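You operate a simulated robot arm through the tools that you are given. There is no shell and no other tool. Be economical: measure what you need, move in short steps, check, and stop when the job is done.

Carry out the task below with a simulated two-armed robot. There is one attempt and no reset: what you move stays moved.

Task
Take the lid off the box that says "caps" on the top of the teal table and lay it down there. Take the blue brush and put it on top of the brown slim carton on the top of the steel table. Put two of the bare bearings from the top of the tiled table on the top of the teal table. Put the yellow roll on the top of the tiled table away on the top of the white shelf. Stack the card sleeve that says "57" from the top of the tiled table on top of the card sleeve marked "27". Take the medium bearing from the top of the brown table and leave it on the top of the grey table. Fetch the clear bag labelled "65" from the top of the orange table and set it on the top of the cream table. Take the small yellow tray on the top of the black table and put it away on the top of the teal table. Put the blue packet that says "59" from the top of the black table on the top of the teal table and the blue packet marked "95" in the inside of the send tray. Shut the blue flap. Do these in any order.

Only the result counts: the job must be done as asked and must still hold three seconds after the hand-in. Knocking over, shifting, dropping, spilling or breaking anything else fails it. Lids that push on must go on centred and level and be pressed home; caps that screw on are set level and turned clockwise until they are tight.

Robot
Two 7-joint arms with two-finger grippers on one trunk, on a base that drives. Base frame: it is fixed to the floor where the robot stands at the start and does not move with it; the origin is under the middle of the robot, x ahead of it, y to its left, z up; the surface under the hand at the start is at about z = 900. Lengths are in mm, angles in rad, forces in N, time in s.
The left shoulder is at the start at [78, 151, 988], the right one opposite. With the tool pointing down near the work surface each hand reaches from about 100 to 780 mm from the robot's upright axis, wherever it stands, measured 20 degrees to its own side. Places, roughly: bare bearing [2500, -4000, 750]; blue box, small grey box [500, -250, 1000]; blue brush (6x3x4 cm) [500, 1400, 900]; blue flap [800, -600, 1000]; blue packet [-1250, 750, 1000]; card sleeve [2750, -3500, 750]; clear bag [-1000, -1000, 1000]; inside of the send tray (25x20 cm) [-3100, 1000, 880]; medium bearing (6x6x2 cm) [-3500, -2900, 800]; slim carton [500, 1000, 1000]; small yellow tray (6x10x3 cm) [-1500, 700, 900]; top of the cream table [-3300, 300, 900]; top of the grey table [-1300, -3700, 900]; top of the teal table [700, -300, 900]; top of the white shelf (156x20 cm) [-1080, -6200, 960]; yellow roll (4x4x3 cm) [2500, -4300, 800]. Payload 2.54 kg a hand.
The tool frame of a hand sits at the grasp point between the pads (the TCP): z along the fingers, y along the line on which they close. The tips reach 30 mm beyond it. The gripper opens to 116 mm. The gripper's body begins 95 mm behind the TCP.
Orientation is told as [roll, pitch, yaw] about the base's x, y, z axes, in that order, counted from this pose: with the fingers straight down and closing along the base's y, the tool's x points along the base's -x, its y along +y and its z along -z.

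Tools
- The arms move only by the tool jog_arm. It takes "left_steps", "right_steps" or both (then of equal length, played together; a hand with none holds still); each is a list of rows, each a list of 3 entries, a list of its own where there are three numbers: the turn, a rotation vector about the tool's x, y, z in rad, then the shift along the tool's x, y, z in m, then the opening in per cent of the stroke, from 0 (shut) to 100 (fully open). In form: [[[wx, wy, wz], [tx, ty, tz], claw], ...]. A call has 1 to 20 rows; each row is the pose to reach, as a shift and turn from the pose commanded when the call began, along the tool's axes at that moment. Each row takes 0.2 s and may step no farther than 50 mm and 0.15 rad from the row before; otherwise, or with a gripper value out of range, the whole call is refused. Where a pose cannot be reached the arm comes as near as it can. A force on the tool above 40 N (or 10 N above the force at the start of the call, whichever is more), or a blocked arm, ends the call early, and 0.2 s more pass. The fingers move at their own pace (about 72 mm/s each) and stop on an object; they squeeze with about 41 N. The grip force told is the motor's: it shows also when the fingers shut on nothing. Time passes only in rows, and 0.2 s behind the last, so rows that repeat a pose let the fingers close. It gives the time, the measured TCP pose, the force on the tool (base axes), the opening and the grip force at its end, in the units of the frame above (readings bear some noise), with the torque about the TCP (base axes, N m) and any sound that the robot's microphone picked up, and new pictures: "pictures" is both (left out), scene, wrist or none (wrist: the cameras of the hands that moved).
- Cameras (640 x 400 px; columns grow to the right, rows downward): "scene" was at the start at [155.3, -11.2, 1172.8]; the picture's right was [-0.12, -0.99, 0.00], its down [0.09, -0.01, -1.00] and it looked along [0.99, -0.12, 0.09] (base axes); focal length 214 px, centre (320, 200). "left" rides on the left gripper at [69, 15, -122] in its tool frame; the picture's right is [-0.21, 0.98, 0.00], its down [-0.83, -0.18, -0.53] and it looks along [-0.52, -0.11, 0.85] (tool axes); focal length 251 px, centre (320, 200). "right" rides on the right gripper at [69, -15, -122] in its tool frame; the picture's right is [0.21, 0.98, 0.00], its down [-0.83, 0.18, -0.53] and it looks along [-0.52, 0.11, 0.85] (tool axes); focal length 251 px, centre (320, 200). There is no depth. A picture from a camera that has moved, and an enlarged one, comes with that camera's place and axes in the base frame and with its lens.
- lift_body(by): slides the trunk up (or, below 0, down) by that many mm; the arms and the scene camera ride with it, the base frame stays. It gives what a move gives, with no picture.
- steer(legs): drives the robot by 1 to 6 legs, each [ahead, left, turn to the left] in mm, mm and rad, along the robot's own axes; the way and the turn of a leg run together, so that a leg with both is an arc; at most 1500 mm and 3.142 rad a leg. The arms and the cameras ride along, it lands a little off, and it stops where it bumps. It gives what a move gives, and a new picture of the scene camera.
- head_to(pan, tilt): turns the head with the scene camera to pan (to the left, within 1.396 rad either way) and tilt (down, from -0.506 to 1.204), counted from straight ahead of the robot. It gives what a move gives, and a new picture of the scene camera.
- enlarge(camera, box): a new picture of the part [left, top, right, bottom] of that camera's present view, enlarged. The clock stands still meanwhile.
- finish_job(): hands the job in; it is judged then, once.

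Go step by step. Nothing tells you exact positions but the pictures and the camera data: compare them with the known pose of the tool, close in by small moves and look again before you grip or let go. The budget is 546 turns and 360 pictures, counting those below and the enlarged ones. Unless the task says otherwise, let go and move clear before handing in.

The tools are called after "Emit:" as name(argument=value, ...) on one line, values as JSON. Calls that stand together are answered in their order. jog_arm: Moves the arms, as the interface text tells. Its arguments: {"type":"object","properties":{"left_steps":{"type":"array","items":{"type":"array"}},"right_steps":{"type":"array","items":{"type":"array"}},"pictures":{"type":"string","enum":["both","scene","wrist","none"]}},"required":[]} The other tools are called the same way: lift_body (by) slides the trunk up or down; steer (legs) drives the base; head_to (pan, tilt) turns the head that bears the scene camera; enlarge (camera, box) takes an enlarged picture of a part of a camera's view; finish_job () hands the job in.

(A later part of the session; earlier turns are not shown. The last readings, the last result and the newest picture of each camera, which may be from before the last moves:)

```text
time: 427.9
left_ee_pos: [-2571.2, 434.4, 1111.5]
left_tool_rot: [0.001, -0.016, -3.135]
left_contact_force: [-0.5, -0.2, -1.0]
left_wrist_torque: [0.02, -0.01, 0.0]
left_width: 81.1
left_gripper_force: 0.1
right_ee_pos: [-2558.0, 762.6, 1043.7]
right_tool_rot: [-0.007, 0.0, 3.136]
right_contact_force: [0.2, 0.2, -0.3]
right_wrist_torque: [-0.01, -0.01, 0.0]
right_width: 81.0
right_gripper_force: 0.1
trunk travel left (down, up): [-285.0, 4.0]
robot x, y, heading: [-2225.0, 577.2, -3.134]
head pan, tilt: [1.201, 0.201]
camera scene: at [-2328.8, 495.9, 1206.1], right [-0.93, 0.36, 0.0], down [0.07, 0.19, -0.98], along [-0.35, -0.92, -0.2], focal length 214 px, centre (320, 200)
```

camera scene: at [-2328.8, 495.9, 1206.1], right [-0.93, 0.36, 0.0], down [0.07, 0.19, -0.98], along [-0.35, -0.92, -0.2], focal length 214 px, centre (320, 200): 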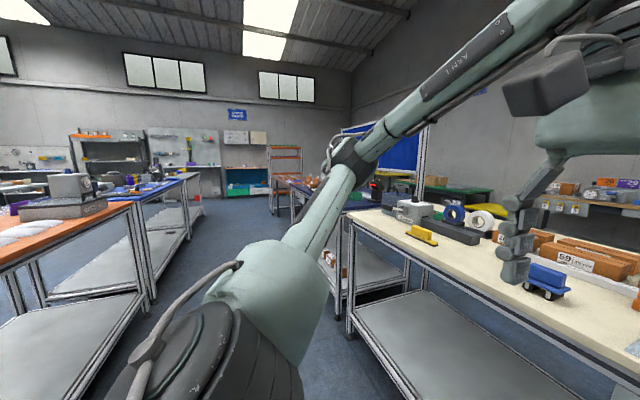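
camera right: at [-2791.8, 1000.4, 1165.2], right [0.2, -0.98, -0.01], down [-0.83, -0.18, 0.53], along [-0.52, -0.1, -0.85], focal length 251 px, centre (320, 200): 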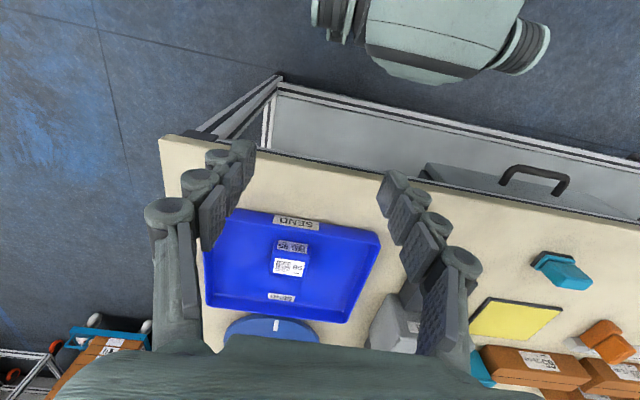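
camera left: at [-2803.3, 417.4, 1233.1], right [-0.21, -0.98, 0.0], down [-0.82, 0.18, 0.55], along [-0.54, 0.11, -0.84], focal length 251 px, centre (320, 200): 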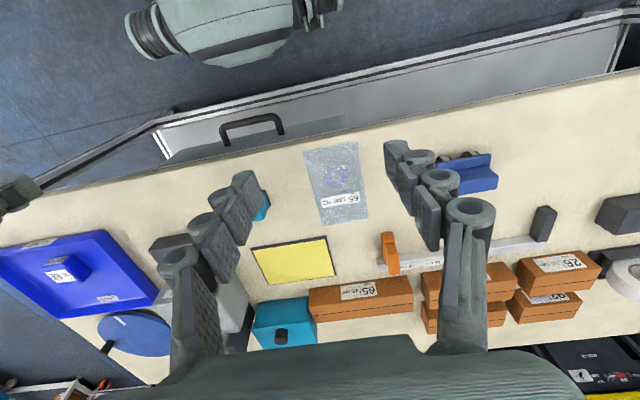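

Emit:
steer(legs=[[0, 1500, 0], [0, 1300, 0]])

Emit:
head_to(pan=0.5, tilt=0.35)

```text
time: 455.0
left_ee_pos: [-2558.2, -2388.7, 1111.0]
left_tool_rot: [0.0, -0.016, -3.13]
left_contact_force: [0.3, 0.1, -1.2]
left_wrist_torque: [-0.01, 0.01, 0.04]
left_width: 81.1
left_gripper_force: 0.1
right_ee_pos: [-2548.3, -2061.1, 1043.8]
right_tool_rot: [-0.006, -0.003, 3.141]
right_contact_force: [-0.3, 0.0, 0.2]
right_wrist_torque: [-0.01, -0.01, -0.02]
right_width: 81.2
right_gripper_force: 0.2
trunk travel left (down, up): [-285.0, 4.0]
robot x, y, heading: [-2218.6, -2235.9, -3.125]
head pan, tilt: [1.201, 0.201]
camera scene: at [-2317.6, -2325.9, 1206.2], right [-0.94, 0.35, 0.0], down [0.07, 0.19, -0.98], along [-0.34, -0.92, -0.2], focal length 214 px, centre (320, 200)
```

scene: 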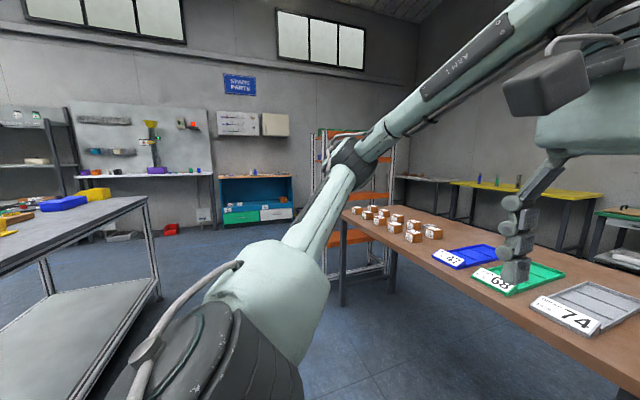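

```text
time: 456.1
left_ee_pos: [-2557.6, -2388.5, 1111.8]
left_tool_rot: [0.0, -0.016, -3.128]
left_contact_force: [-0.6, 0.3, -0.1]
left_wrist_torque: [0.02, 0.03, 0.02]
left_width: 81.4
left_gripper_force: 0.0
right_ee_pos: [-2548.9, -2059.8, 1043.2]
right_tool_rot: [-0.007, -0.003, 3.14]
right_contact_force: [-1.5, 0.2, -0.2]
right_wrist_torque: [0.01, 0.02, 0.0]
right_width: 81.0
right_gripper_force: 0.0
trunk travel left (down, up): [-285.0, 4.0]
robot x, y, heading: [-2217.2, -2236.6, -3.126]
head pan, tilt: [0.499, 0.351]
camera scene: at [-2366.2, -2284.3, 1192.2], right [-0.49, 0.87, 0.0], down [0.3, 0.17, -0.94], along [-0.82, -0.46, -0.34], focal length 214 px, centre (320, 200)
```

scene: 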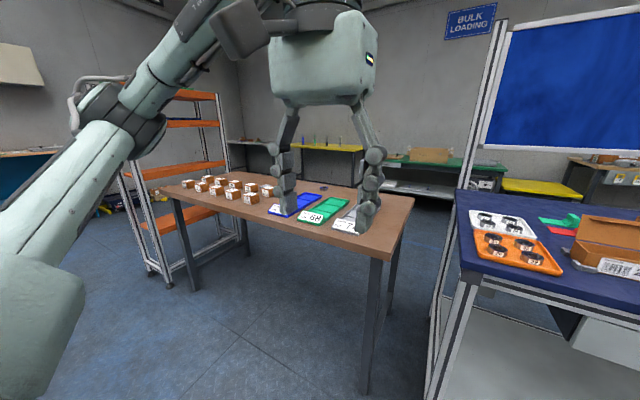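

Emit:
enlarge(camera="scene", box=[150, 140, 430, 260])

```text
2.29 times, centred on (290, 200) of scene
camera zoom: at [-2366.2, -2284.3, 1192.2], right [-0.49, 0.87, 0.0], down [0.3, 0.17, -0.94], along [-0.82, -0.46, -0.34], focal length 490 px, centre (389, 200)
```

zoom: 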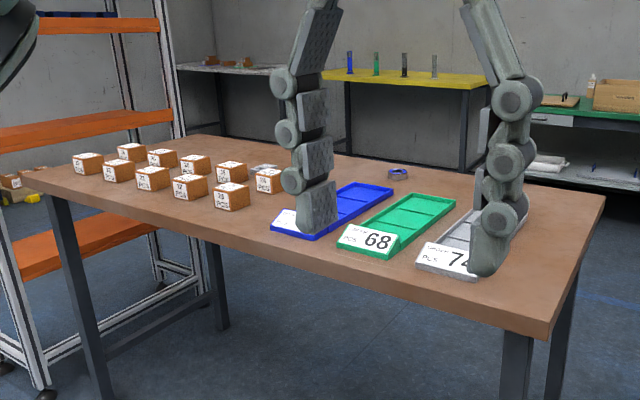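

Emit:
steer(legs=[[0, 550, -0.015], [450, 0, 0]])

Emit:
head_to(pan=0.2, tilt=0.5)

```text
time: 464.2
left_ee_pos: [-2998.6, -2948.7, 1111.7]
left_tool_rot: [0.0, -0.016, -3.128]
left_contact_force: [0.0, 0.5, 0.3]
left_wrist_torque: [-0.02, -0.05, -0.01]
left_width: 81.2
left_gripper_force: 0.1
right_ee_pos: [-2989.8, -2620.1, 1044.5]
right_tool_rot: [-0.006, -0.002, -3.141]
right_contact_force: [0.3, 0.3, -0.2]
right_wrist_torque: [0.04, 0.01, 0.01]
right_width: 81.4
right_gripper_force: 0.0
trunk travel left (down, up): [-285.0, 4.0]
robot x, y, heading: [-2658.3, -2800.2, -3.134]
head pan, tilt: [0.499, 0.351]
camera scene: at [-2806.5, -2844.4, 1192.1], right [-0.49, 0.87, 0.0], down [0.3, 0.17, -0.94], along [-0.82, -0.46, -0.34], focal length 214 px, centre (320, 200)
```

scene: 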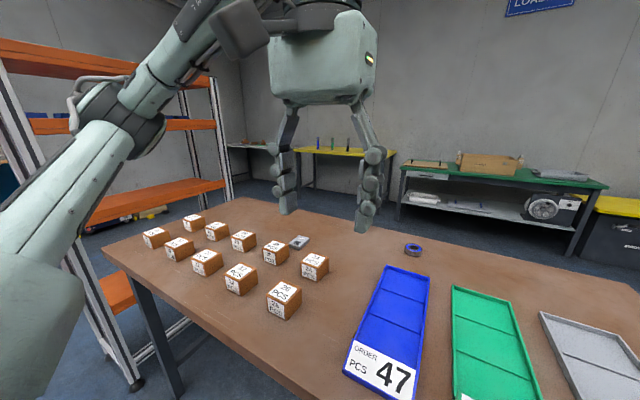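

```text
time: 465.0
left_ee_pos: [-2998.4, -2949.6, 1111.5]
left_tool_rot: [0.0, -0.015, -3.127]
left_contact_force: [-0.3, 0.1, 0.0]
left_wrist_torque: [-0.03, -0.01, -0.01]
left_width: 81.1
left_gripper_force: 0.1
right_ee_pos: [-2989.9, -2620.9, 1043.9]
right_tool_rot: [-0.008, -0.001, -3.142]
right_contact_force: [-0.1, 0.5, -1.2]
right_wrist_torque: [-0.01, 0.01, 0.03]
right_width: 81.1
right_gripper_force: 0.1
trunk travel left (down, up): [-285.0, 4.0]
robot x, y, heading: [-2661.6, -2797.2, -3.128]
head pan, tilt: [0.201, 0.499]
camera scene: at [-2813.9, -2818.2, 1178.5], right [-0.21, 0.98, 0.0], down [0.47, 0.1, -0.88], along [-0.86, -0.19, -0.48], focal length 214 px, centre (320, 200)
```

scene: 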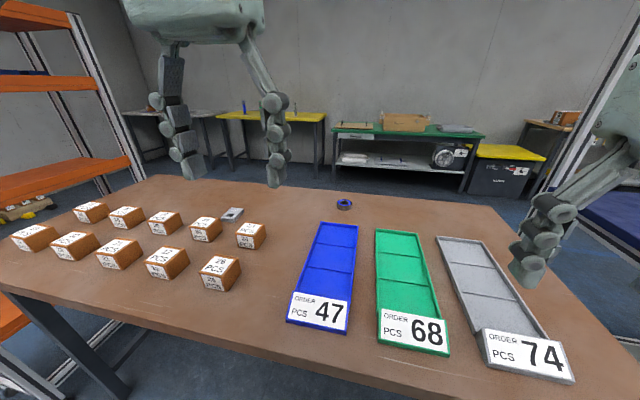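

Emit:
enlarge(camera="left", box=[0, 0, 640, 400])

Emit:
enlarge(camera="right", box=[0, 0, 640, 400])

```text
1.00 times, centred on (320, 200) of left (not enlarged: the box is as wide or as high as the picture)
camera zoom: at [-2929.6, -2963.7, 1232.6], right [-0.2, -0.98, 0.0], down [-0.82, 0.17, 0.55], along [-0.54, 0.11, -0.84], focal length 251 px, centre (320, 200)
```

zoom: 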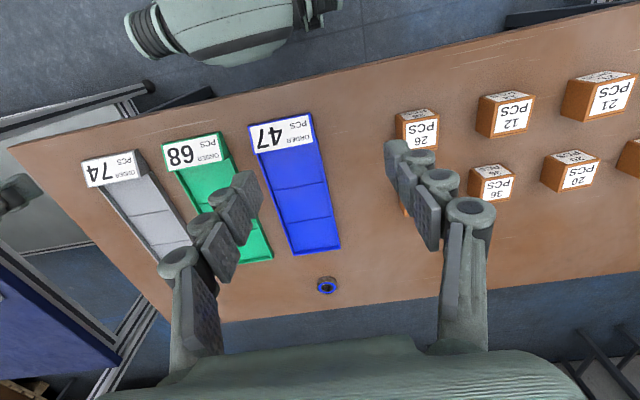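

```text
1.00 times, centred on (320, 200) of right (not enlarged: the box is as wide or as high as the picture)
camera zoom: at [-2920.2, -2607.3, 1165.0], right [0.21, -0.98, -0.01], down [-0.82, -0.19, 0.53], along [-0.52, -0.11, -0.85], focal length 251 px, centre (320, 200)
```

zoom: 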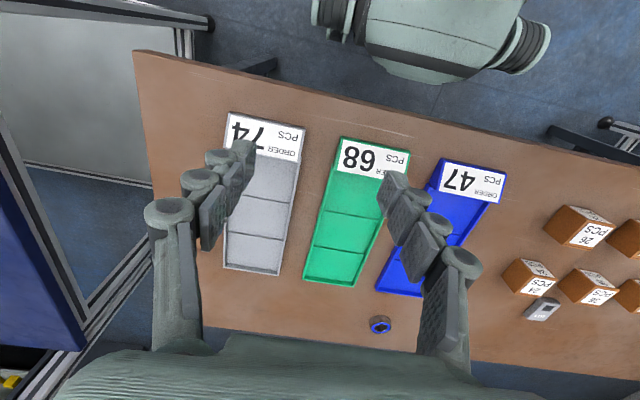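

Triangulated from both hands, the medium bearing is at about [-3455,-2874,815]; the table is ≈805 high. I lower the trunk, adjust the base, and reach with a tilted left hand.

Emit:
lift_body(by=-140)

Emit:
steer(legs=[[18, -70, -0.01]])

Emit:
jog_arm(left_steps=[[[0, -0.1, 0], [-0.045, 0, 0.0], 80], [[0, -0.2, 0], [-0.09, 0, 0], 80], [[0, -0.3, 0], [-0.135, 0, 0], 80], [[0, -0.4, 0], [-0.18, 0, 0.0], 80], [[0, -0.5, 0], [-0.225, 0, 0.005], 80], [[0, -0.5, 0], [-0.27, 0, 0.015], 80], [[0, -0.5, 0], [-0.315, 0, 0.025], 80], [[0, -0.5, 0], [-0.36, 0, 0.035], 80], [[0, -0.5, 0], [-0.4, 0, 0.04], 80]], pictures="wrist")

```text
time: 466.7
left_ee_pos: [-2999.0, -2948.6, 971.9]
left_tool_rot: [0.0, -0.016, -3.127]
left_contact_force: [-0.2, 0.1, 0.5]
left_wrist_torque: [0.01, 0.02, -0.01]
left_width: 81.3
left_gripper_force: 0.0
right_ee_pos: [-2988.2, -2620.9, 903.2]
right_tool_rot: [-0.007, -0.004, -3.143]
right_contact_force: [0.1, 0.3, 0.0]
right_wrist_torque: [-0.01, -0.06, -0.05]
right_width: 81.1
right_gripper_force: 0.0
trunk travel left (down, up): [-145.0, 144.0]
robot x, y, heading: [-2654.1, -2798.1, -3.131]
head pan, tilt: [0.201, 0.499]
```

```text
time: 468.0
left_ee_pos: [-3018.8, -2877.7, 972.2]
left_tool_rot: [0.0, -0.015, -3.139]
left_contact_force: [0.7, 0.4, -0.5]
left_wrist_torque: [-0.02, -0.04, 0.01]
left_width: 81.1
left_gripper_force: 0.0
right_ee_pos: [-3006.2, -2549.1, 903.8]
right_tool_rot: [-0.006, -0.004, 3.132]
right_contact_force: [0.6, -0.2, -0.4]
right_wrist_torque: [0.0, 0.0, 0.02]
right_width: 81.3
right_gripper_force: 0.0
trunk travel left (down, up): [-145.0, 144.0]
robot x, y, heading: [-2677.7, -2729.5, -3.132]
head pan, tilt: [0.201, 0.499]
camera scene: at [-2832.9, -2748.5, 1038.5], right [-0.2, 0.98, 0.0], down [0.47, 0.1, -0.88], along [-0.86, -0.18, -0.48], focal length 214 px, centre (320, 200)
```

scene: 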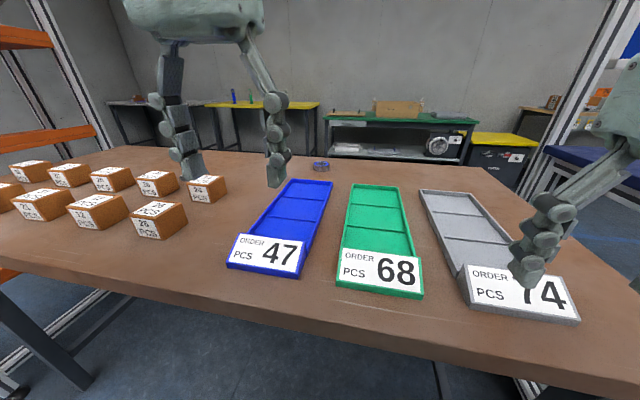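

```text
time: 470.0
left_ee_pos: [-3421.3, -2878.8, 937.4]
left_tool_rot: [0.0, -0.518, -3.139]
left_contact_force: [0.7, -0.8, -0.6]
left_wrist_torque: [0.02, 0.01, -0.01]
left_width: 92.5
left_gripper_force: 0.1
right_ee_pos: [-3006.5, -2550.2, 903.1]
right_tool_rot: [-0.007, -0.003, 3.132]
right_contact_force: [-0.2, -0.1, 0.0]
right_wrist_torque: [0.0, 0.03, 0.02]
right_width: 81.1
right_gripper_force: 0.1
trunk travel left (down, up): [-145.0, 144.0]
robot x, y, heading: [-2676.3, -2731.5, -3.138]
head pan, tilt: [0.201, 0.499]
camera left: at [-3302.3, -2894.7, 1010.4], right [-0.18, -0.98, 0.11], down [-0.46, 0.18, 0.87], along [-0.87, 0.11, -0.48], focal length 251 px, centre (320, 200)
```

left: 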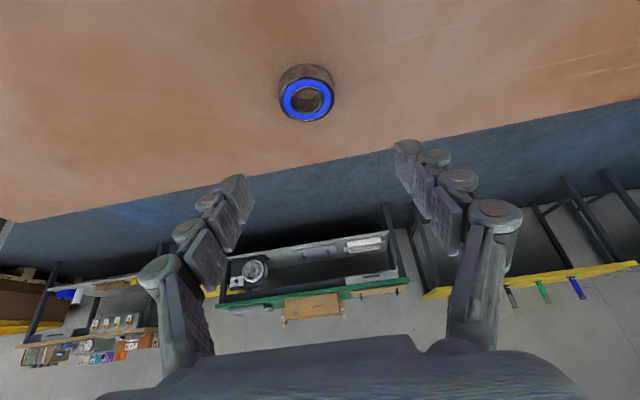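

Emit:
jog_arm(left_steps=[[[0, 0, 0], [0.005, -0.003, 0.03], 80], [[0, 0, 0], [0.011, -0.005, 0.06], 80], [[0, 0, 0], [0.016, -0.005, 0.08], 80]], pictures="wrist")

```text
time: 470.8
left_ee_pos: [-3445.7, -2873.8, 860.8]
left_tool_rot: [-0.001, -0.516, -3.137]
left_contact_force: [-0.6, 0.2, -0.8]
left_wrist_torque: [0.03, 0.0, 0.0]
left_width: 92.7
left_gripper_force: 0.1
right_ee_pos: [-3005.8, -2549.1, 903.8]
right_tool_rot: [-0.007, 0.0, 3.131]
right_contact_force: [-0.5, -0.1, -0.3]
right_wrist_torque: [0.02, 0.0, -0.01]
right_width: 81.4
right_gripper_force: 0.2
trunk travel left (down, up): [-145.0, 144.0]
robot x, y, heading: [-2677.0, -2729.2, -3.137]
head pan, tilt: [0.201, 0.499]
camera left: at [-3326.5, -2889.1, 933.1], right [-0.18, -0.98, 0.11], down [-0.46, 0.18, 0.87], along [-0.87, 0.11, -0.48], focal length 251 px, centre (320, 200)
```

left: 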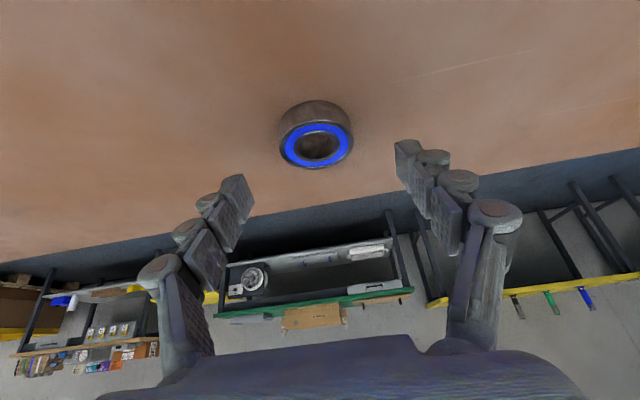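

Emit:
jog_arm(left_steps=[[[0, 0, 0], [0.0, 0, 0.009], 80], [[0, 0, 0], [0.001, 0, 0.017], 80]], pictures="wrist")

Emit:
enlarge(camera="scene", box=[240, 110, 400, 220])

```text
time: 471.4
left_ee_pos: [-3452.7, -2873.0, 845.1]
left_tool_rot: [-0.001, -0.514, -3.139]
left_contact_force: [-0.9, -0.4, -0.1]
left_wrist_torque: [0.01, 0.0, -0.01]
left_width: 92.8
left_gripper_force: 0.1
right_ee_pos: [-3005.7, -2548.9, 904.0]
right_tool_rot: [-0.007, -0.001, 3.132]
right_contact_force: [-0.9, 0.5, -0.1]
right_wrist_torque: [-0.04, 0.04, -0.02]
right_width: 81.0
right_gripper_force: 0.0
trunk travel left (down, up): [-145.0, 144.0]
robot x, y, heading: [-2677.9, -2726.5, -3.139]
head pan, tilt: [0.201, 0.499]
camera left: at [-3334.1, -2888.6, 917.6], right [-0.18, -0.98, 0.11], down [-0.46, 0.18, 0.87], along [-0.87, 0.11, -0.48], focal length 251 px, centre (320, 200)
```

left: 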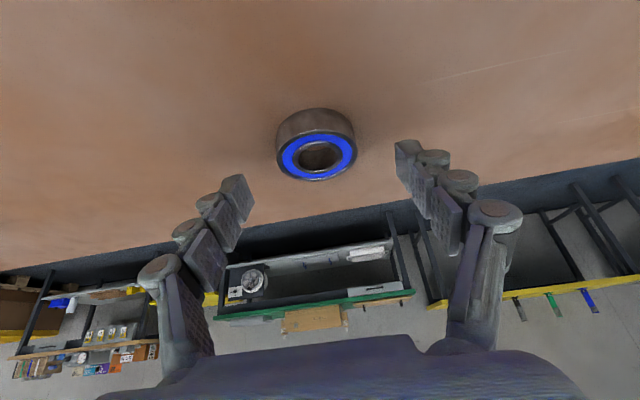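

```text
3.64 times, centred on (320, 165) of scene
camera zoom: at [-2832.9, -2748.6, 1038.5], right [-0.2, 0.98, 0.0], down [0.47, 0.1, -0.88], along [-0.86, -0.18, -0.48], focal length 780 px, centre (320, 327)
```

zoom: 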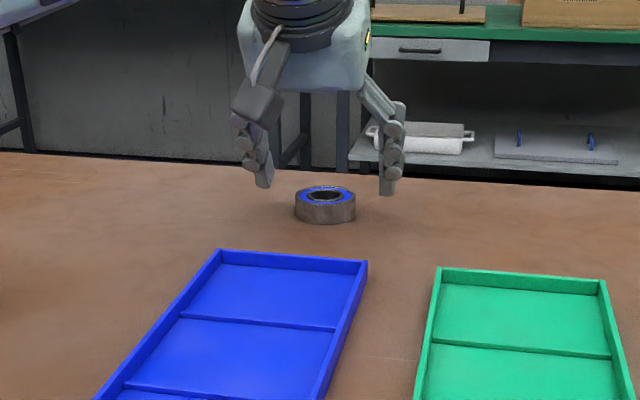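

Emit:
jog_arm(left_steps=[[[0, 0, 0], [-0.002, 0, 0.012], 80], [[0, 0, 0], [-0.004, 0, 0.024], 80], [[0, 0, 0], [-0.005, 0, 0.03], 80]], pictures="wrist")

Emit:
enlarge(camera="scene", box=[270, 130, 370, 190])

```text
time: 472.2
left_ee_pos: [-3471.5, -2874.7, 822.5]
left_tool_rot: [0.0, -0.518, -3.14]
left_contact_force: [1.6, 0.7, 4.9]
left_wrist_torque: [-0.03, -0.04, -0.03]
left_width: 94.2
left_gripper_force: 0.7
right_ee_pos: [-3005.1, -2549.4, 904.1]
right_tool_rot: [-0.006, -0.004, 3.13]
right_contact_force: [0.2, -0.1, -0.2]
right_wrist_torque: [-0.04, -0.01, -0.05]
right_width: 81.4
right_gripper_force: 0.1
trunk travel left (down, up): [-145.0, 144.0]
robot x, y, heading: [-2678.4, -2729.8, -3.142]
head pan, tilt: [0.201, 0.499]
camera left: at [-3353.0, -2889.7, 895.1], right [-0.18, -0.98, 0.11], down [-0.45, 0.18, 0.87], along [-0.87, 0.11, -0.48], focal length 251 px, centre (320, 200)
```

left: 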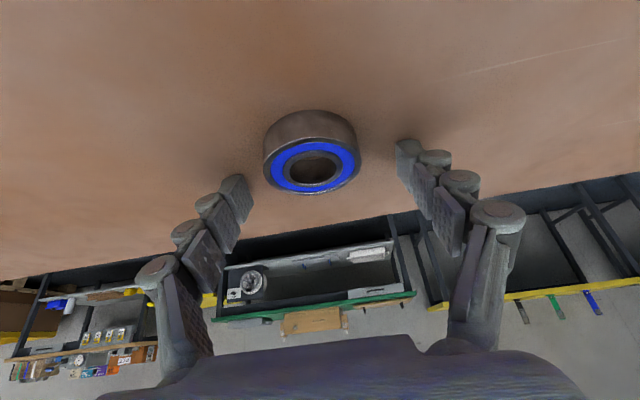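

```text
6.40 times, centred on (320, 160) of scene
camera zoom: at [-2832.1, -2748.5, 1038.8], right [-0.2, 0.98, 0.0], down [0.47, 0.1, -0.88], along [-0.86, -0.18, -0.48], focal length 1373 px, centre (320, 456)
```

zoom: 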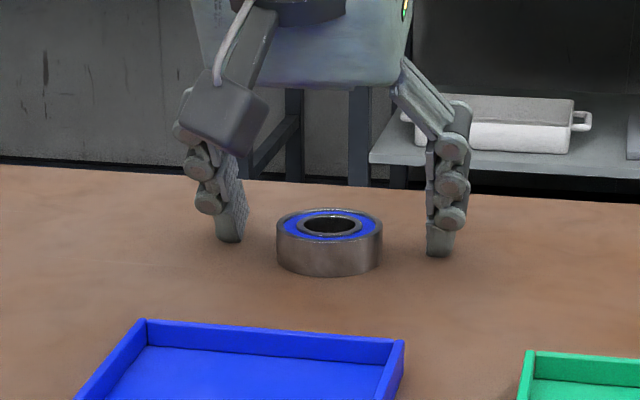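

Fingertips touch the table and straddle the bearing. I shift 7 mm back, 3 mm up, and close.

Emit:
jog_arm(left_steps=[[[0, 0, 0], [0.0046, 0.0, -0.006], 80], [[0, 0, 0], [0.0046, 0, -0.0065], 60], [[0, 0, 0], [0.0046, 0, -0.007], 40], [[0, 0, 0], [0.0046, 0, -0.007], 30], [[0, 0, 0], [0.0046, 0, -0.007], 30]], pictures="wrist")

Emit:
enlarge(camera="scene", box=[270, 130, 370, 190])

```text
time: 473.4
left_ee_pos: [-3464.0, -2875.3, 830.4]
left_tool_rot: [-0.002, -0.523, -3.136]
left_contact_force: [-3.2, -8.3, 25.5]
left_wrist_torque: [-0.29, 0.1, 0.0]
left_width: 50.3
left_gripper_force: 41.3
right_ee_pos: [-3004.0, -2549.1, 905.3]
right_tool_rot: [-0.006, -0.004, 3.132]
right_contact_force: [0.4, 0.0, 0.0]
right_wrist_torque: [0.02, -0.01, -0.02]
right_width: 81.2
right_gripper_force: 0.1
trunk travel left (down, up): [-145.0, 144.0]
robot x, y, heading: [-2673.9, -2729.3, -3.139]
head pan, tilt: [0.201, 0.499]
camera left: at [-3344.2, -2890.3, 902.1], right [-0.18, -0.98, 0.11], down [-0.45, 0.18, 0.88], along [-0.88, 0.11, -0.47], focal length 251 px, centre (320, 200)
```

left: 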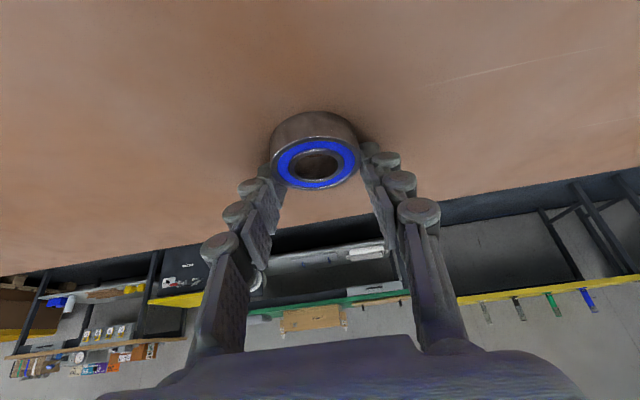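

```text
6.40 times, centred on (320, 160) of scene
camera zoom: at [-2830.7, -2748.7, 1039.1], right [-0.2, 0.98, 0.0], down [0.47, 0.1, -0.88], along [-0.86, -0.18, -0.48], focal length 1373 px, centre (320, 456)
```

zoom: 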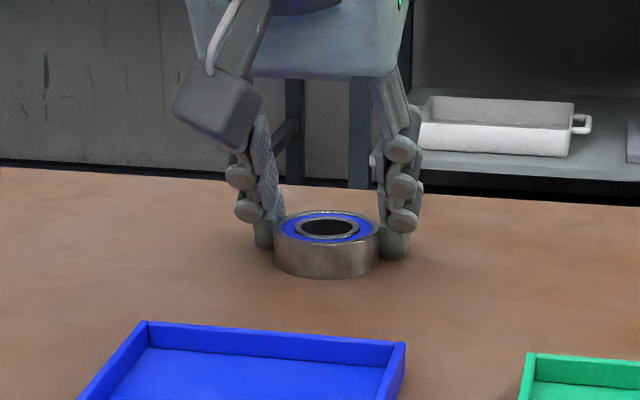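

Emit:
jog_arm(left_steps=[[[0, 0, 0], [-0.003, 0, -0.005], 25], [[0, 0, 0], [-0.008, 0, -0.014], 25], [[0, 0, 0], [-0.02, 0, -0.035], 25], [[0, 0, 0], [-0.03, 0, -0.07], 25]], pictures="wrist")

```text
time: 474.4
left_ee_pos: [-3456.7, -2874.0, 898.8]
left_tool_rot: [0.0, -0.515, -3.139]
left_contact_force: [-0.7, -0.3, -1.1]
left_wrist_torque: [-0.01, -0.01, -0.01]
left_width: 49.9
left_gripper_force: 41.8
right_ee_pos: [-3004.1, -2549.3, 903.0]
right_tool_rot: [-0.007, -0.002, 3.131]
right_contact_force: [-1.4, 0.5, -0.3]
right_wrist_torque: [0.01, 0.02, -0.02]
right_width: 81.2
right_gripper_force: 0.0
trunk travel left (down, up): [-145.0, 144.0]
robot x, y, heading: [-2676.7, -2731.5, -3.138]
head pan, tilt: [0.201, 0.499]
camera left: at [-3338.4, -2889.5, 971.4], right [-0.19, -0.98, 0.11], down [-0.46, 0.18, 0.87], along [-0.87, 0.11, -0.48], focal length 251 px, centre (320, 200)
```

left: 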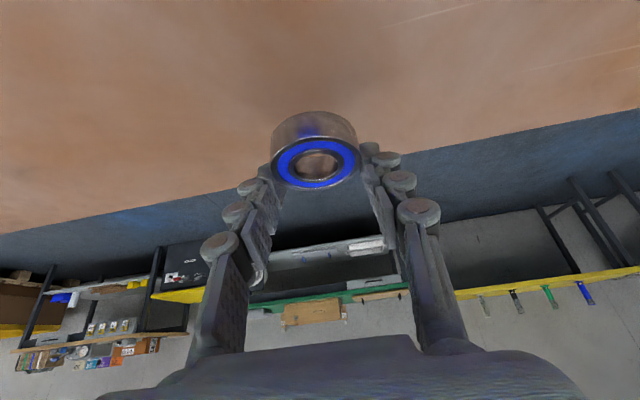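

Bearing lifted. I retract the hand (keeping its tilt), raise the trunk and look for the grey table.

Emit:
jog_arm(left_steps=[[[0, 0, 0], [0.02, 0, -0.04], 25], [[0, 0, 0], [0.055, 0, -0.07], 25], [[0, 0, 0], [0.09, 0, -0.1], 25], [[0, 0, 0], [0.125, 0, -0.125], 25], [[0, 0, 0], [0.16, 0, -0.15], 25], [[0, 0, 0], [0.195, 0, -0.175], 25], [[0, 0, 0], [0.23, 0, -0.2], 25], [[0, 0, 0], [0.265, 0, -0.225], 25], [[0, 0, 0], [0.3, 0, -0.25], 25]], pictures="none")

Emit:
lift_body(by=100)

Emit:
steer(legs=[[-400, 0, 0], [0, 0, 1.57]])

Emit:
head_to(pan=0.3, tilt=0.2)

```text
time: 476.4
left_ee_pos: [-3071.8, -2873.3, 970.0]
left_tool_rot: [0.0, -0.517, -3.138]
left_contact_force: [0.3, -0.4, -0.6]
left_wrist_torque: [-0.01, 0.01, 0.02]
left_width: 49.9
left_gripper_force: 40.6
right_ee_pos: [-3005.8, -2548.9, 904.0]
right_tool_rot: [-0.007, -0.001, 3.131]
right_contact_force: [0.1, -0.6, 0.1]
right_wrist_torque: [0.03, 0.0, -0.01]
right_width: 80.7
right_gripper_force: 0.0
trunk travel left (down, up): [-145.0, 144.0]
robot x, y, heading: [-2673.0, -2731.5, -3.137]
head pan, tilt: [0.201, 0.499]
```

```text
time: 477.7
left_ee_pos: [-3072.7, -2875.0, 1069.4]
left_tool_rot: [-0.001, -0.515, -3.14]
left_contact_force: [-0.3, -0.6, -1.5]
left_wrist_torque: [0.04, 0.04, -0.01]
left_width: 49.6
left_gripper_force: 41.1
right_ee_pos: [-3006.4, -2549.8, 1002.9]
right_tool_rot: [-0.008, 0.0, 3.131]
right_contact_force: [-0.5, 0.4, 0.3]
right_wrist_torque: [-0.02, 0.01, 0.0]
right_width: 81.1
right_gripper_force: 0.0
trunk travel left (down, up): [-245.0, 44.0]
robot x, y, heading: [-2674.4, -2734.4, -3.136]
head pan, tilt: [0.201, 0.499]
```

```text
time: 484.1
left_ee_pos: [-2135.0, -3126.5, 1070.2]
left_tool_rot: [0.0, -0.515, -1.573]
left_contact_force: [-0.2, 0.0, -1.5]
left_wrist_torque: [-0.02, 0.01, 0.01]
left_width: 49.8
left_gripper_force: 41.3
right_ee_pos: [-2458.7, -3057.2, 1003.8]
right_tool_rot: [-0.006, -0.001, -1.586]
right_contact_force: [-0.1, 0.2, -1.1]
right_wrist_torque: [-0.04, 0.0, 0.0]
right_width: 81.3
right_gripper_force: 0.0
trunk travel left (down, up): [-245.0, 44.0]
robot x, y, heading: [-2274.9, -2723.5, -1.575]
head pan, tilt: [0.201, 0.499]
camera scene: at [-2259.0, -2886.3, 1138.4], right [-0.98, -0.2, 0.0], down [-0.09, 0.47, -0.88], along [0.17, -0.86, -0.48], focal length 214 px, centre (320, 200)
```

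scene: 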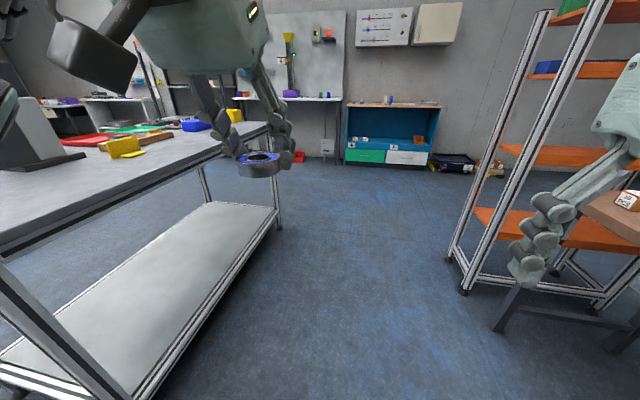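

```text
time: 484.9
left_ee_pos: [-2135.0, -3124.0, 1070.6]
left_tool_rot: [0.0, -0.515, -1.575]
left_contact_force: [-0.2, 0.0, -1.6]
left_wrist_torque: [-0.03, 0.03, -0.04]
left_width: 49.7
left_gripper_force: 41.1
right_ee_pos: [-2459.7, -3056.2, 1003.6]
right_tool_rot: [-0.007, -0.001, -1.587]
right_contact_force: [-0.2, -0.2, -0.6]
right_wrist_torque: [0.0, 0.05, 0.01]
right_width: 81.4
right_gripper_force: 0.0
trunk travel left (down, up): [-245.0, 44.0]
robot x, y, heading: [-2277.7, -2729.9, -1.573]
head pan, tilt: [0.3, 0.201]
camera scene: at [-2249.7, -2886.1, 1166.1], right [-0.96, -0.29, 0.0], down [-0.06, 0.19, -0.98], along [0.29, -0.94, -0.2], focal length 214 px, centre (320, 200)
```

scene: 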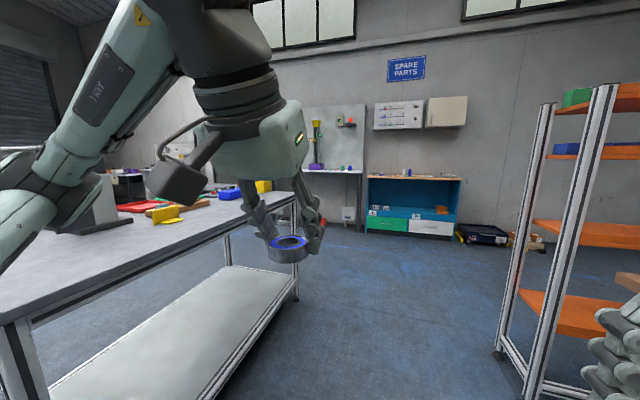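

The grey table is to the left (edge x≈-1505). I drive along it and turn to face it.

Emit:
steer(legs=[[800, 0, 0], [0, 0, 1.57], [200, 0, 0]])

Emit:
head_to(pan=0.1, tilt=0.4)

```text
time: 494.2
left_ee_pos: [-1678.2, -3386.5, 1069.7]
left_tool_rot: [0.001, -0.515, -0.023]
left_contact_force: [0.6, 0.7, -1.6]
left_wrist_torque: [-0.01, 0.0, 0.0]
left_width: 50.0
left_gripper_force: 40.8
right_ee_pos: [-1753.1, -3709.0, 1004.1]
right_tool_rot: [-0.007, 0.0, -0.037]
right_contact_force: [-0.1, -0.7, -0.3]
right_wrist_torque: [-0.03, 0.01, 0.01]
right_width: 81.1
right_gripper_force: 0.1
trunk travel left (down, up): [-245.0, 44.0]
robot x, y, heading: [-2078.3, -3515.2, -0.02]
head pan, tilt: [0.3, 0.201]
camera scene: at [-1919.7, -3497.6, 1166.0], right [0.28, -0.96, 0.0], down [-0.19, -0.05, -0.98], along [0.94, 0.27, -0.2], focal length 214 px, centre (320, 200)
```

scene: 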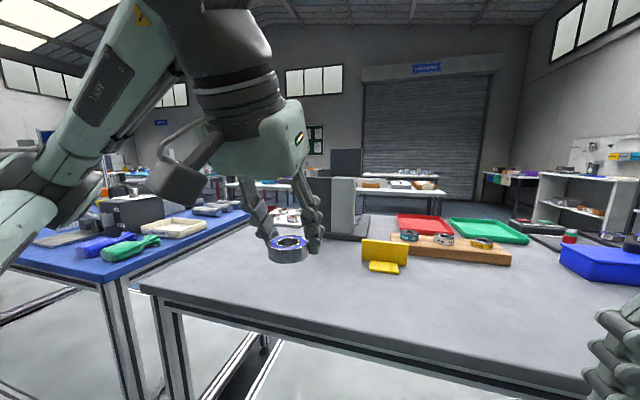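

```text
time: 495.0
left_ee_pos: [-1678.3, -3386.5, 1070.0]
left_tool_rot: [-0.002, -0.516, -0.023]
left_contact_force: [0.1, 0.4, -1.8]
left_wrist_torque: [0.03, 0.01, 0.01]
left_width: 49.6
left_gripper_force: 41.0
right_ee_pos: [-1753.2, -3708.8, 1003.1]
right_tool_rot: [-0.008, -0.002, -0.036]
right_contact_force: [0.3, 0.0, 0.1]
right_wrist_torque: [-0.01, 0.0, -0.01]
right_width: 81.4
right_gripper_force: 0.0
trunk travel left (down, up): [-245.0, 44.0]
robot x, y, heading: [-2076.3, -3519.2, -0.019]
head pan, tilt: [0.099, 0.4]
camera scene: at [-1917.5, -3515.9, 1147.6], right [0.08, -1.0, 0.0], down [-0.39, -0.03, -0.92], along [0.92, 0.07, -0.39], focal length 214 px, centre (320, 200)
```

scene: 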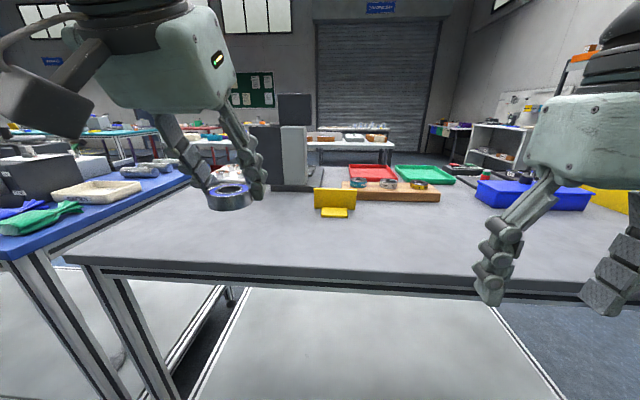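

Emit:
steer(legs=[[120, 0, 0.02]])

Emit:
jog_arm(left_steps=[[[0, 0, 0], [0.002, 0, 0.037], 25], [[0, 0, 0], [0.004, 0, 0.074], 25], [[0, 0, 0], [0.006, 0, 0.112], 25]], pictures="both")

```text
time: 496.2
left_ee_pos: [-1561.5, -3379.2, 1069.0]
left_tool_rot: [0.0, -0.516, -0.001]
left_contact_force: [0.2, -0.3, -1.9]
left_wrist_torque: [-0.05, 0.03, 0.01]
left_width: 49.6
left_gripper_force: 40.5
right_ee_pos: [-1629.2, -3703.5, 1003.9]
right_tool_rot: [-0.007, -0.001, -0.013]
right_contact_force: [0.3, 0.4, -0.6]
right_wrist_torque: [-0.01, 0.04, -0.02]
right_width: 81.1
right_gripper_force: 0.0
trunk travel left (down, up): [-245.0, 44.0]
robot x, y, heading: [-1958.0, -3518.4, -0.001]
head pan, tilt: [0.099, 0.4]
camera scene: at [-1797.5, -3513.9, 1147.4], right [0.1, -1.0, 0.0], down [-0.39, -0.04, -0.92], along [0.92, 0.09, -0.39], focal length 214 px, centre (320, 200)
```

scene: 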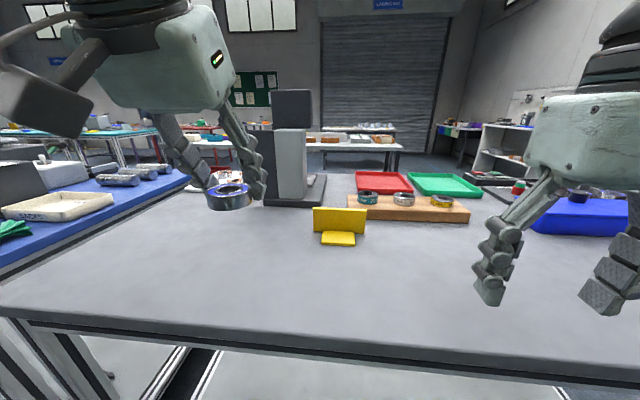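

```text
time: 497.0
left_ee_pos: [-1511.3, -3378.3, 968.0]
left_tool_rot: [-0.002, -0.518, -0.001]
left_contact_force: [0.6, -0.1, -1.6]
left_wrist_torque: [0.01, 0.0, 0.0]
left_width: 49.6
left_gripper_force: 40.4
right_ee_pos: [-1630.6, -3702.3, 1002.6]
right_tool_rot: [-0.006, -0.003, -0.014]
right_contact_force: [-0.1, -0.2, 0.2]
right_wrist_torque: [0.01, 0.0, -0.02]
right_width: 80.9
right_gripper_force: 0.0
trunk travel left (down, up): [-245.0, 44.0]
robot x, y, heading: [-1959.7, -3520.4, 0.002]
head pan, tilt: [0.099, 0.4]
camera scene: at [-1797.9, -3513.7, 1147.6], right [0.1, -1.0, 0.0], down [-0.39, -0.04, -0.92], along [0.92, 0.09, -0.39], focal length 214 px, centre (320, 200)
camera left: at [-1633.2, -3364.8, 1039.8], right [0.19, 0.98, 0.11], down [0.45, -0.18, 0.87], along [0.87, -0.12, -0.48], focal length 251 px, centre (320, 200)
```

scene: 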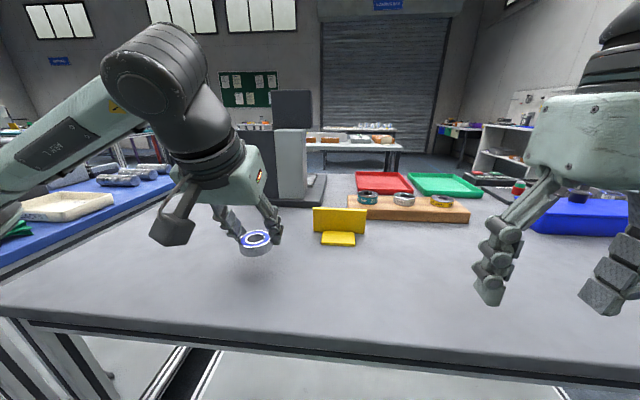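
left: 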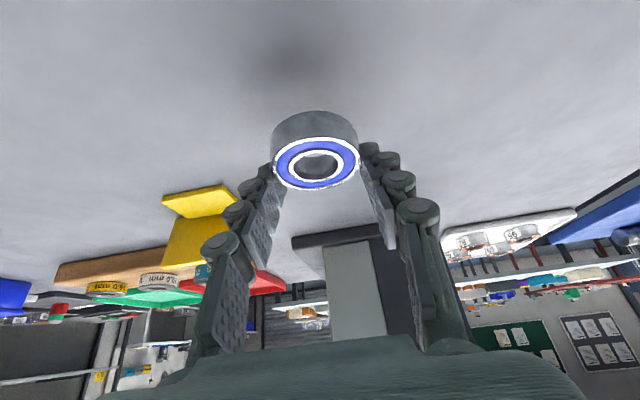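

Emit:
jog_arm(left_steps=[[[0, 0, 0], [0.0049, 0, 0.0087], 25], [[0, 0, 0], [0.0098, 0, 0.0174], 25], [[0, 0, 0], [0.0148, 0, 0.026], 25], [[0, 0, 0], [0.0172, 0, 0.0304], 25], [[0, 0, 0], [0.0197, 0, 0.0348], 25], [[0, 0, 0], [0.0222, 0, 0.039], 25], [[0, 0, 0], [0.0246, 0, 0.0435], 25]], pictures="none")

Emit:
enlarge(camera="scene", box=[200, 180, 330, 290])

```text
time: 498.6
left_ee_pos: [-1511.9, -3379.1, 930.4]
left_tool_rot: [-0.005, -0.537, 0.006]
left_contact_force: [-4.4, 0.4, 17.6]
left_wrist_torque: [0.2, 0.48, -0.03]
left_width: 49.7
left_gripper_force: 40.8
right_ee_pos: [-1631.8, -3702.4, 1005.3]
right_tool_rot: [-0.008, -0.003, -0.016]
right_contact_force: [-0.4, 0.5, 0.7]
right_wrist_torque: [0.02, -0.01, 0.0]
right_width: 81.1
right_gripper_force: 0.1
trunk travel left (down, up): [-245.0, 44.0]
robot x, y, heading: [-1958.1, -3522.7, 0.008]
head pan, tilt: [0.099, 0.4]
stopped in row 7 (left hand): the force on the tool passed its limit at 46 N (the readings are from after the stop); the commanded pose is now the measured one
```

```text
3.64 times, centred on (265, 235) of scene
camera zoom: at [-1799.9, -3514.2, 1147.9], right [0.1, -0.99, 0.0], down [-0.39, -0.04, -0.92], along [0.92, 0.09, -0.39], focal length 780 px, centre (520, 73)
```

zoom: 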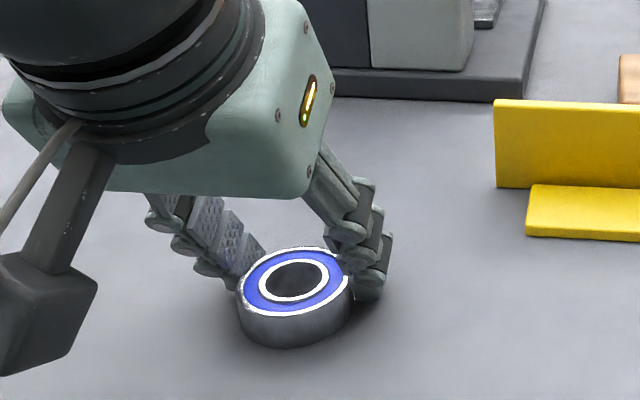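

Bearing is on the table; releasing and withdrawing upward.

Emit:
jog_arm(left_steps=[[[0, 0, 0], [-0.0005, 0, -0.001], 45], [[0, 0, 0], [-0.0005, 0, -0.001], 65], [[0, 0, 0], [-0.0005, 0, -0.001], 75], [[0, 0, 0], [-0.01, 0, -0.03], 75], [[0, 0, 0], [-0.015, 0, -0.075], 75], [[0, 0.1, 0], [-0.005, 0, -0.12], 75], [[0, 0.2, 0], [0.03, 0, -0.15], 75], [[0, 0.3, 0], [0.06, 0, -0.17], 75], [[0, 0.4, 0], [0.09, 0, -0.19], 75], [[0, 0.52, 0], [0.11, 0, -0.2], 75]], pictures="both")

```text
time: 500.8
left_ee_pos: [-1708.7, -3376.9, 1045.6]
left_tool_rot: [-0.004, -0.009, 0.002]
left_contact_force: [-0.3, -1.0, -0.3]
left_wrist_torque: [-0.03, 0.03, 0.01]
left_width: 86.7
left_gripper_force: 0.0
right_ee_pos: [-1631.0, -3702.9, 1002.4]
right_tool_rot: [-0.007, -0.001, -0.013]
right_contact_force: [1.2, -0.7, 0.0]
right_wrist_torque: [0.01, -0.03, 0.03]
right_width: 81.4
right_gripper_force: 0.1
trunk travel left (down, up): [-245.0, 44.0]
robot x, y, heading: [-1958.3, -3520.1, -0.001]
head pan, tilt: [0.099, 0.4]
camera scene: at [-1798.2, -3513.8, 1147.6], right [0.1, -1.0, 0.0], down [-0.39, -0.04, -0.92], along [0.92, 0.09, -0.39], focal length 214 px, centre (320, 200)
camera left: at [-1781.0, -3363.2, 1167.5], right [0.21, 0.98, 0.0], down [0.82, -0.18, 0.54], along [0.53, -0.12, -0.84], focal length 251 px, centre (320, 200)
```

scene: 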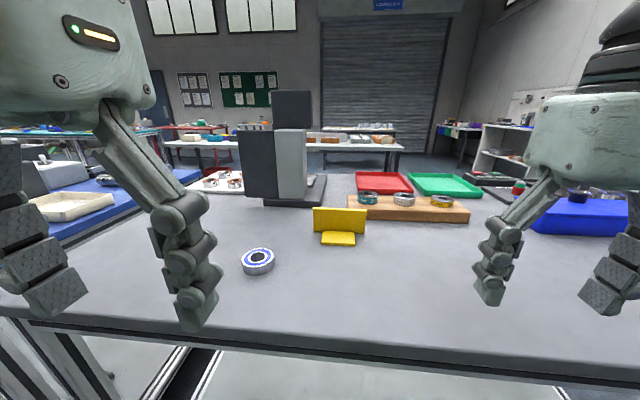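
left: 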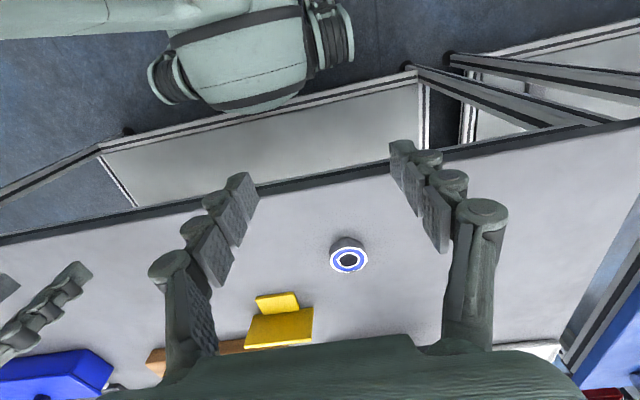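

The medium bearing rests on the grey table. Next the tiled table far ahead-right; I go round the grey table's south end and look.

Emit:
lift_body(by=40)

Emit:
steer(legs=[[-150, 0, 0], [0, -1000, 0], [0, -700, 0]])

Emit:
head_to(pan=0, tilt=0.1)

```text
time: 501.6
left_ee_pos: [-1709.1, -3377.6, 1085.5]
left_tool_rot: [-0.006, -0.01, 0.002]
left_contact_force: [0.8, -1.5, 0.3]
left_wrist_torque: [-0.02, 0.05, 0.03]
left_width: 86.8
left_gripper_force: 0.1
right_ee_pos: [-1630.1, -3702.1, 1043.6]
right_tool_rot: [-0.005, -0.001, -0.015]
right_contact_force: [0.5, 0.9, -0.2]
right_wrist_torque: [-0.01, 0.03, 0.06]
right_width: 81.3
right_gripper_force: 0.0
trunk travel left (down, up): [-285.0, 4.0]
robot x, y, heading: [-1960.2, -3524.1, -0.0]
head pan, tilt: [0.099, 0.4]
```

```text
time: 519.1
left_ee_pos: [-1863.1, -5070.6, 1086.7]
left_tool_rot: [-0.004, -0.012, -0.02]
left_contact_force: [-0.7, 1.1, -0.5]
left_wrist_torque: [0.01, 0.01, -0.02]
left_width: 87.0
left_gripper_force: 0.0
right_ee_pos: [-1791.4, -5397.1, 1043.2]
right_tool_rot: [-0.008, -0.003, -0.035]
right_contact_force: [-1.2, 1.1, 0.9]
right_wrist_torque: [-0.02, 0.01, 0.0]
right_width: 81.1
right_gripper_force: 0.1
trunk travel left (down, up): [-285.0, 4.0]
robot x, y, heading: [-2115.9, -5207.8, -0.024]
head pan, tilt: [0.099, 0.4]
camera scene: at [-1955.2, -5204.2, 1187.6], right [0.08, -1.0, 0.0], down [-0.39, -0.03, -0.92], along [0.92, 0.07, -0.39], focal length 214 px, centre (320, 200)
```

scene: 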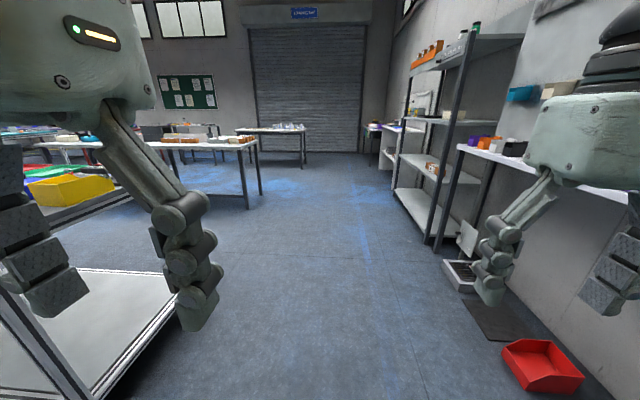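

```text
time: 519.9
left_ee_pos: [-1863.8, -5069.7, 1086.4]
left_tool_rot: [-0.006, -0.01, -0.019]
left_contact_force: [-0.5, 0.3, 0.1]
left_wrist_torque: [0.04, -0.01, -0.02]
left_width: 87.0
left_gripper_force: 0.0
right_ee_pos: [-1792.0, -5395.9, 1043.9]
right_tool_rot: [-0.006, -0.003, -0.035]
right_contact_force: [0.0, 1.1, 0.3]
right_wrist_torque: [-0.03, 0.01, -0.02]
right_width: 81.1
right_gripper_force: 0.0
trunk travel left (down, up): [-285.0, 4.0]
robot x, y, heading: [-2120.2, -5213.0, -0.024]
head pan, tilt: [0.0, 0.099]
camera scene: at [-1955.5, -5213.3, 1215.5], right [-0.02, -1.0, 0.0], down [-0.1, 0.0, -0.99], along [0.99, -0.02, -0.1], focal length 214 px, centre (320, 200)
```

scene: 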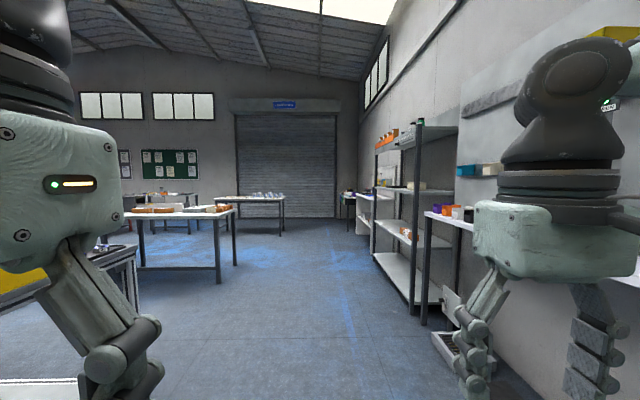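

The tiled table is far ahead (≈2500,-4000). I drive east down the clear aisle.

Emit:
steer(legs=[[1500, 0, 0.02], [1500, 0, 0], [600, 0, 0]])

Emit:
head_to(pan=0.6, tilt=0.25)

```text
time: 537.5
left_ee_pos: [1764.9, -5150.9, 1085.8]
left_tool_rot: [-0.004, -0.009, -0.025]
left_contact_force: [1.0, 0.1, -0.4]
left_wrist_torque: [-0.01, 0.02, -0.05]
left_width: 86.9
left_gripper_force: 0.1
right_ee_pos: [1833.7, -5477.0, 1044.4]
right_tool_rot: [-0.008, -0.002, -0.041]
right_contact_force: [-0.7, -0.3, 0.4]
right_wrist_torque: [-0.03, 0.03, -0.02]
right_width: 81.3
right_gripper_force: 0.0
trunk travel left (down, up): [-285.0, 4.0]
robot x, y, heading: [1512.3, -5287.6, -0.027]
head pan, tilt: [0.0, 0.099]
camera scene: at [1671.9, -5293.1, 1215.5], right [-0.03, -1.0, 0.0], down [-0.1, 0.0, -0.99], along [0.99, -0.03, -0.1], focal length 214 px, centre (320, 200)
```

scene: 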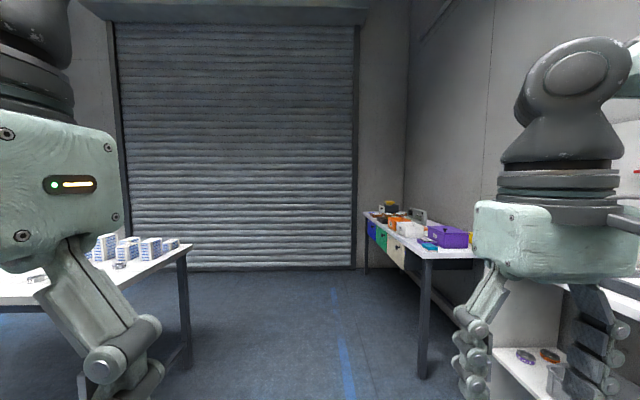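

```text
time: 538.5
left_ee_pos: [1764.1, -5149.8, 1085.8]
left_tool_rot: [-0.005, -0.011, -0.025]
left_contact_force: [0.3, 0.1, -0.8]
left_wrist_torque: [0.02, 0.03, 0.0]
left_width: 87.0
left_gripper_force: 0.1
right_ee_pos: [1835.2, -5477.1, 1044.1]
right_tool_rot: [-0.007, -0.001, -0.041]
right_contact_force: [0.4, 0.2, 1.0]
right_wrist_torque: [-0.04, 0.0, -0.01]
right_width: 81.3
right_gripper_force: 0.0
trunk travel left (down, up): [-285.0, 4.0]
robot x, y, heading: [1512.5, -5288.9, -0.024]
head pan, tilt: [0.6, 0.25]
camera scene: at [1658.1, -5240.0, 1201.6], right [0.54, -0.84, 0.0], down [-0.21, -0.13, -0.97], along [0.81, 0.53, -0.25], focal length 214 px, centre (320, 200)
```

scene: 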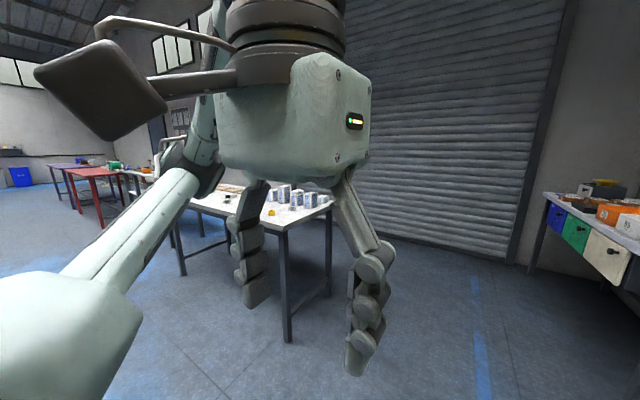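

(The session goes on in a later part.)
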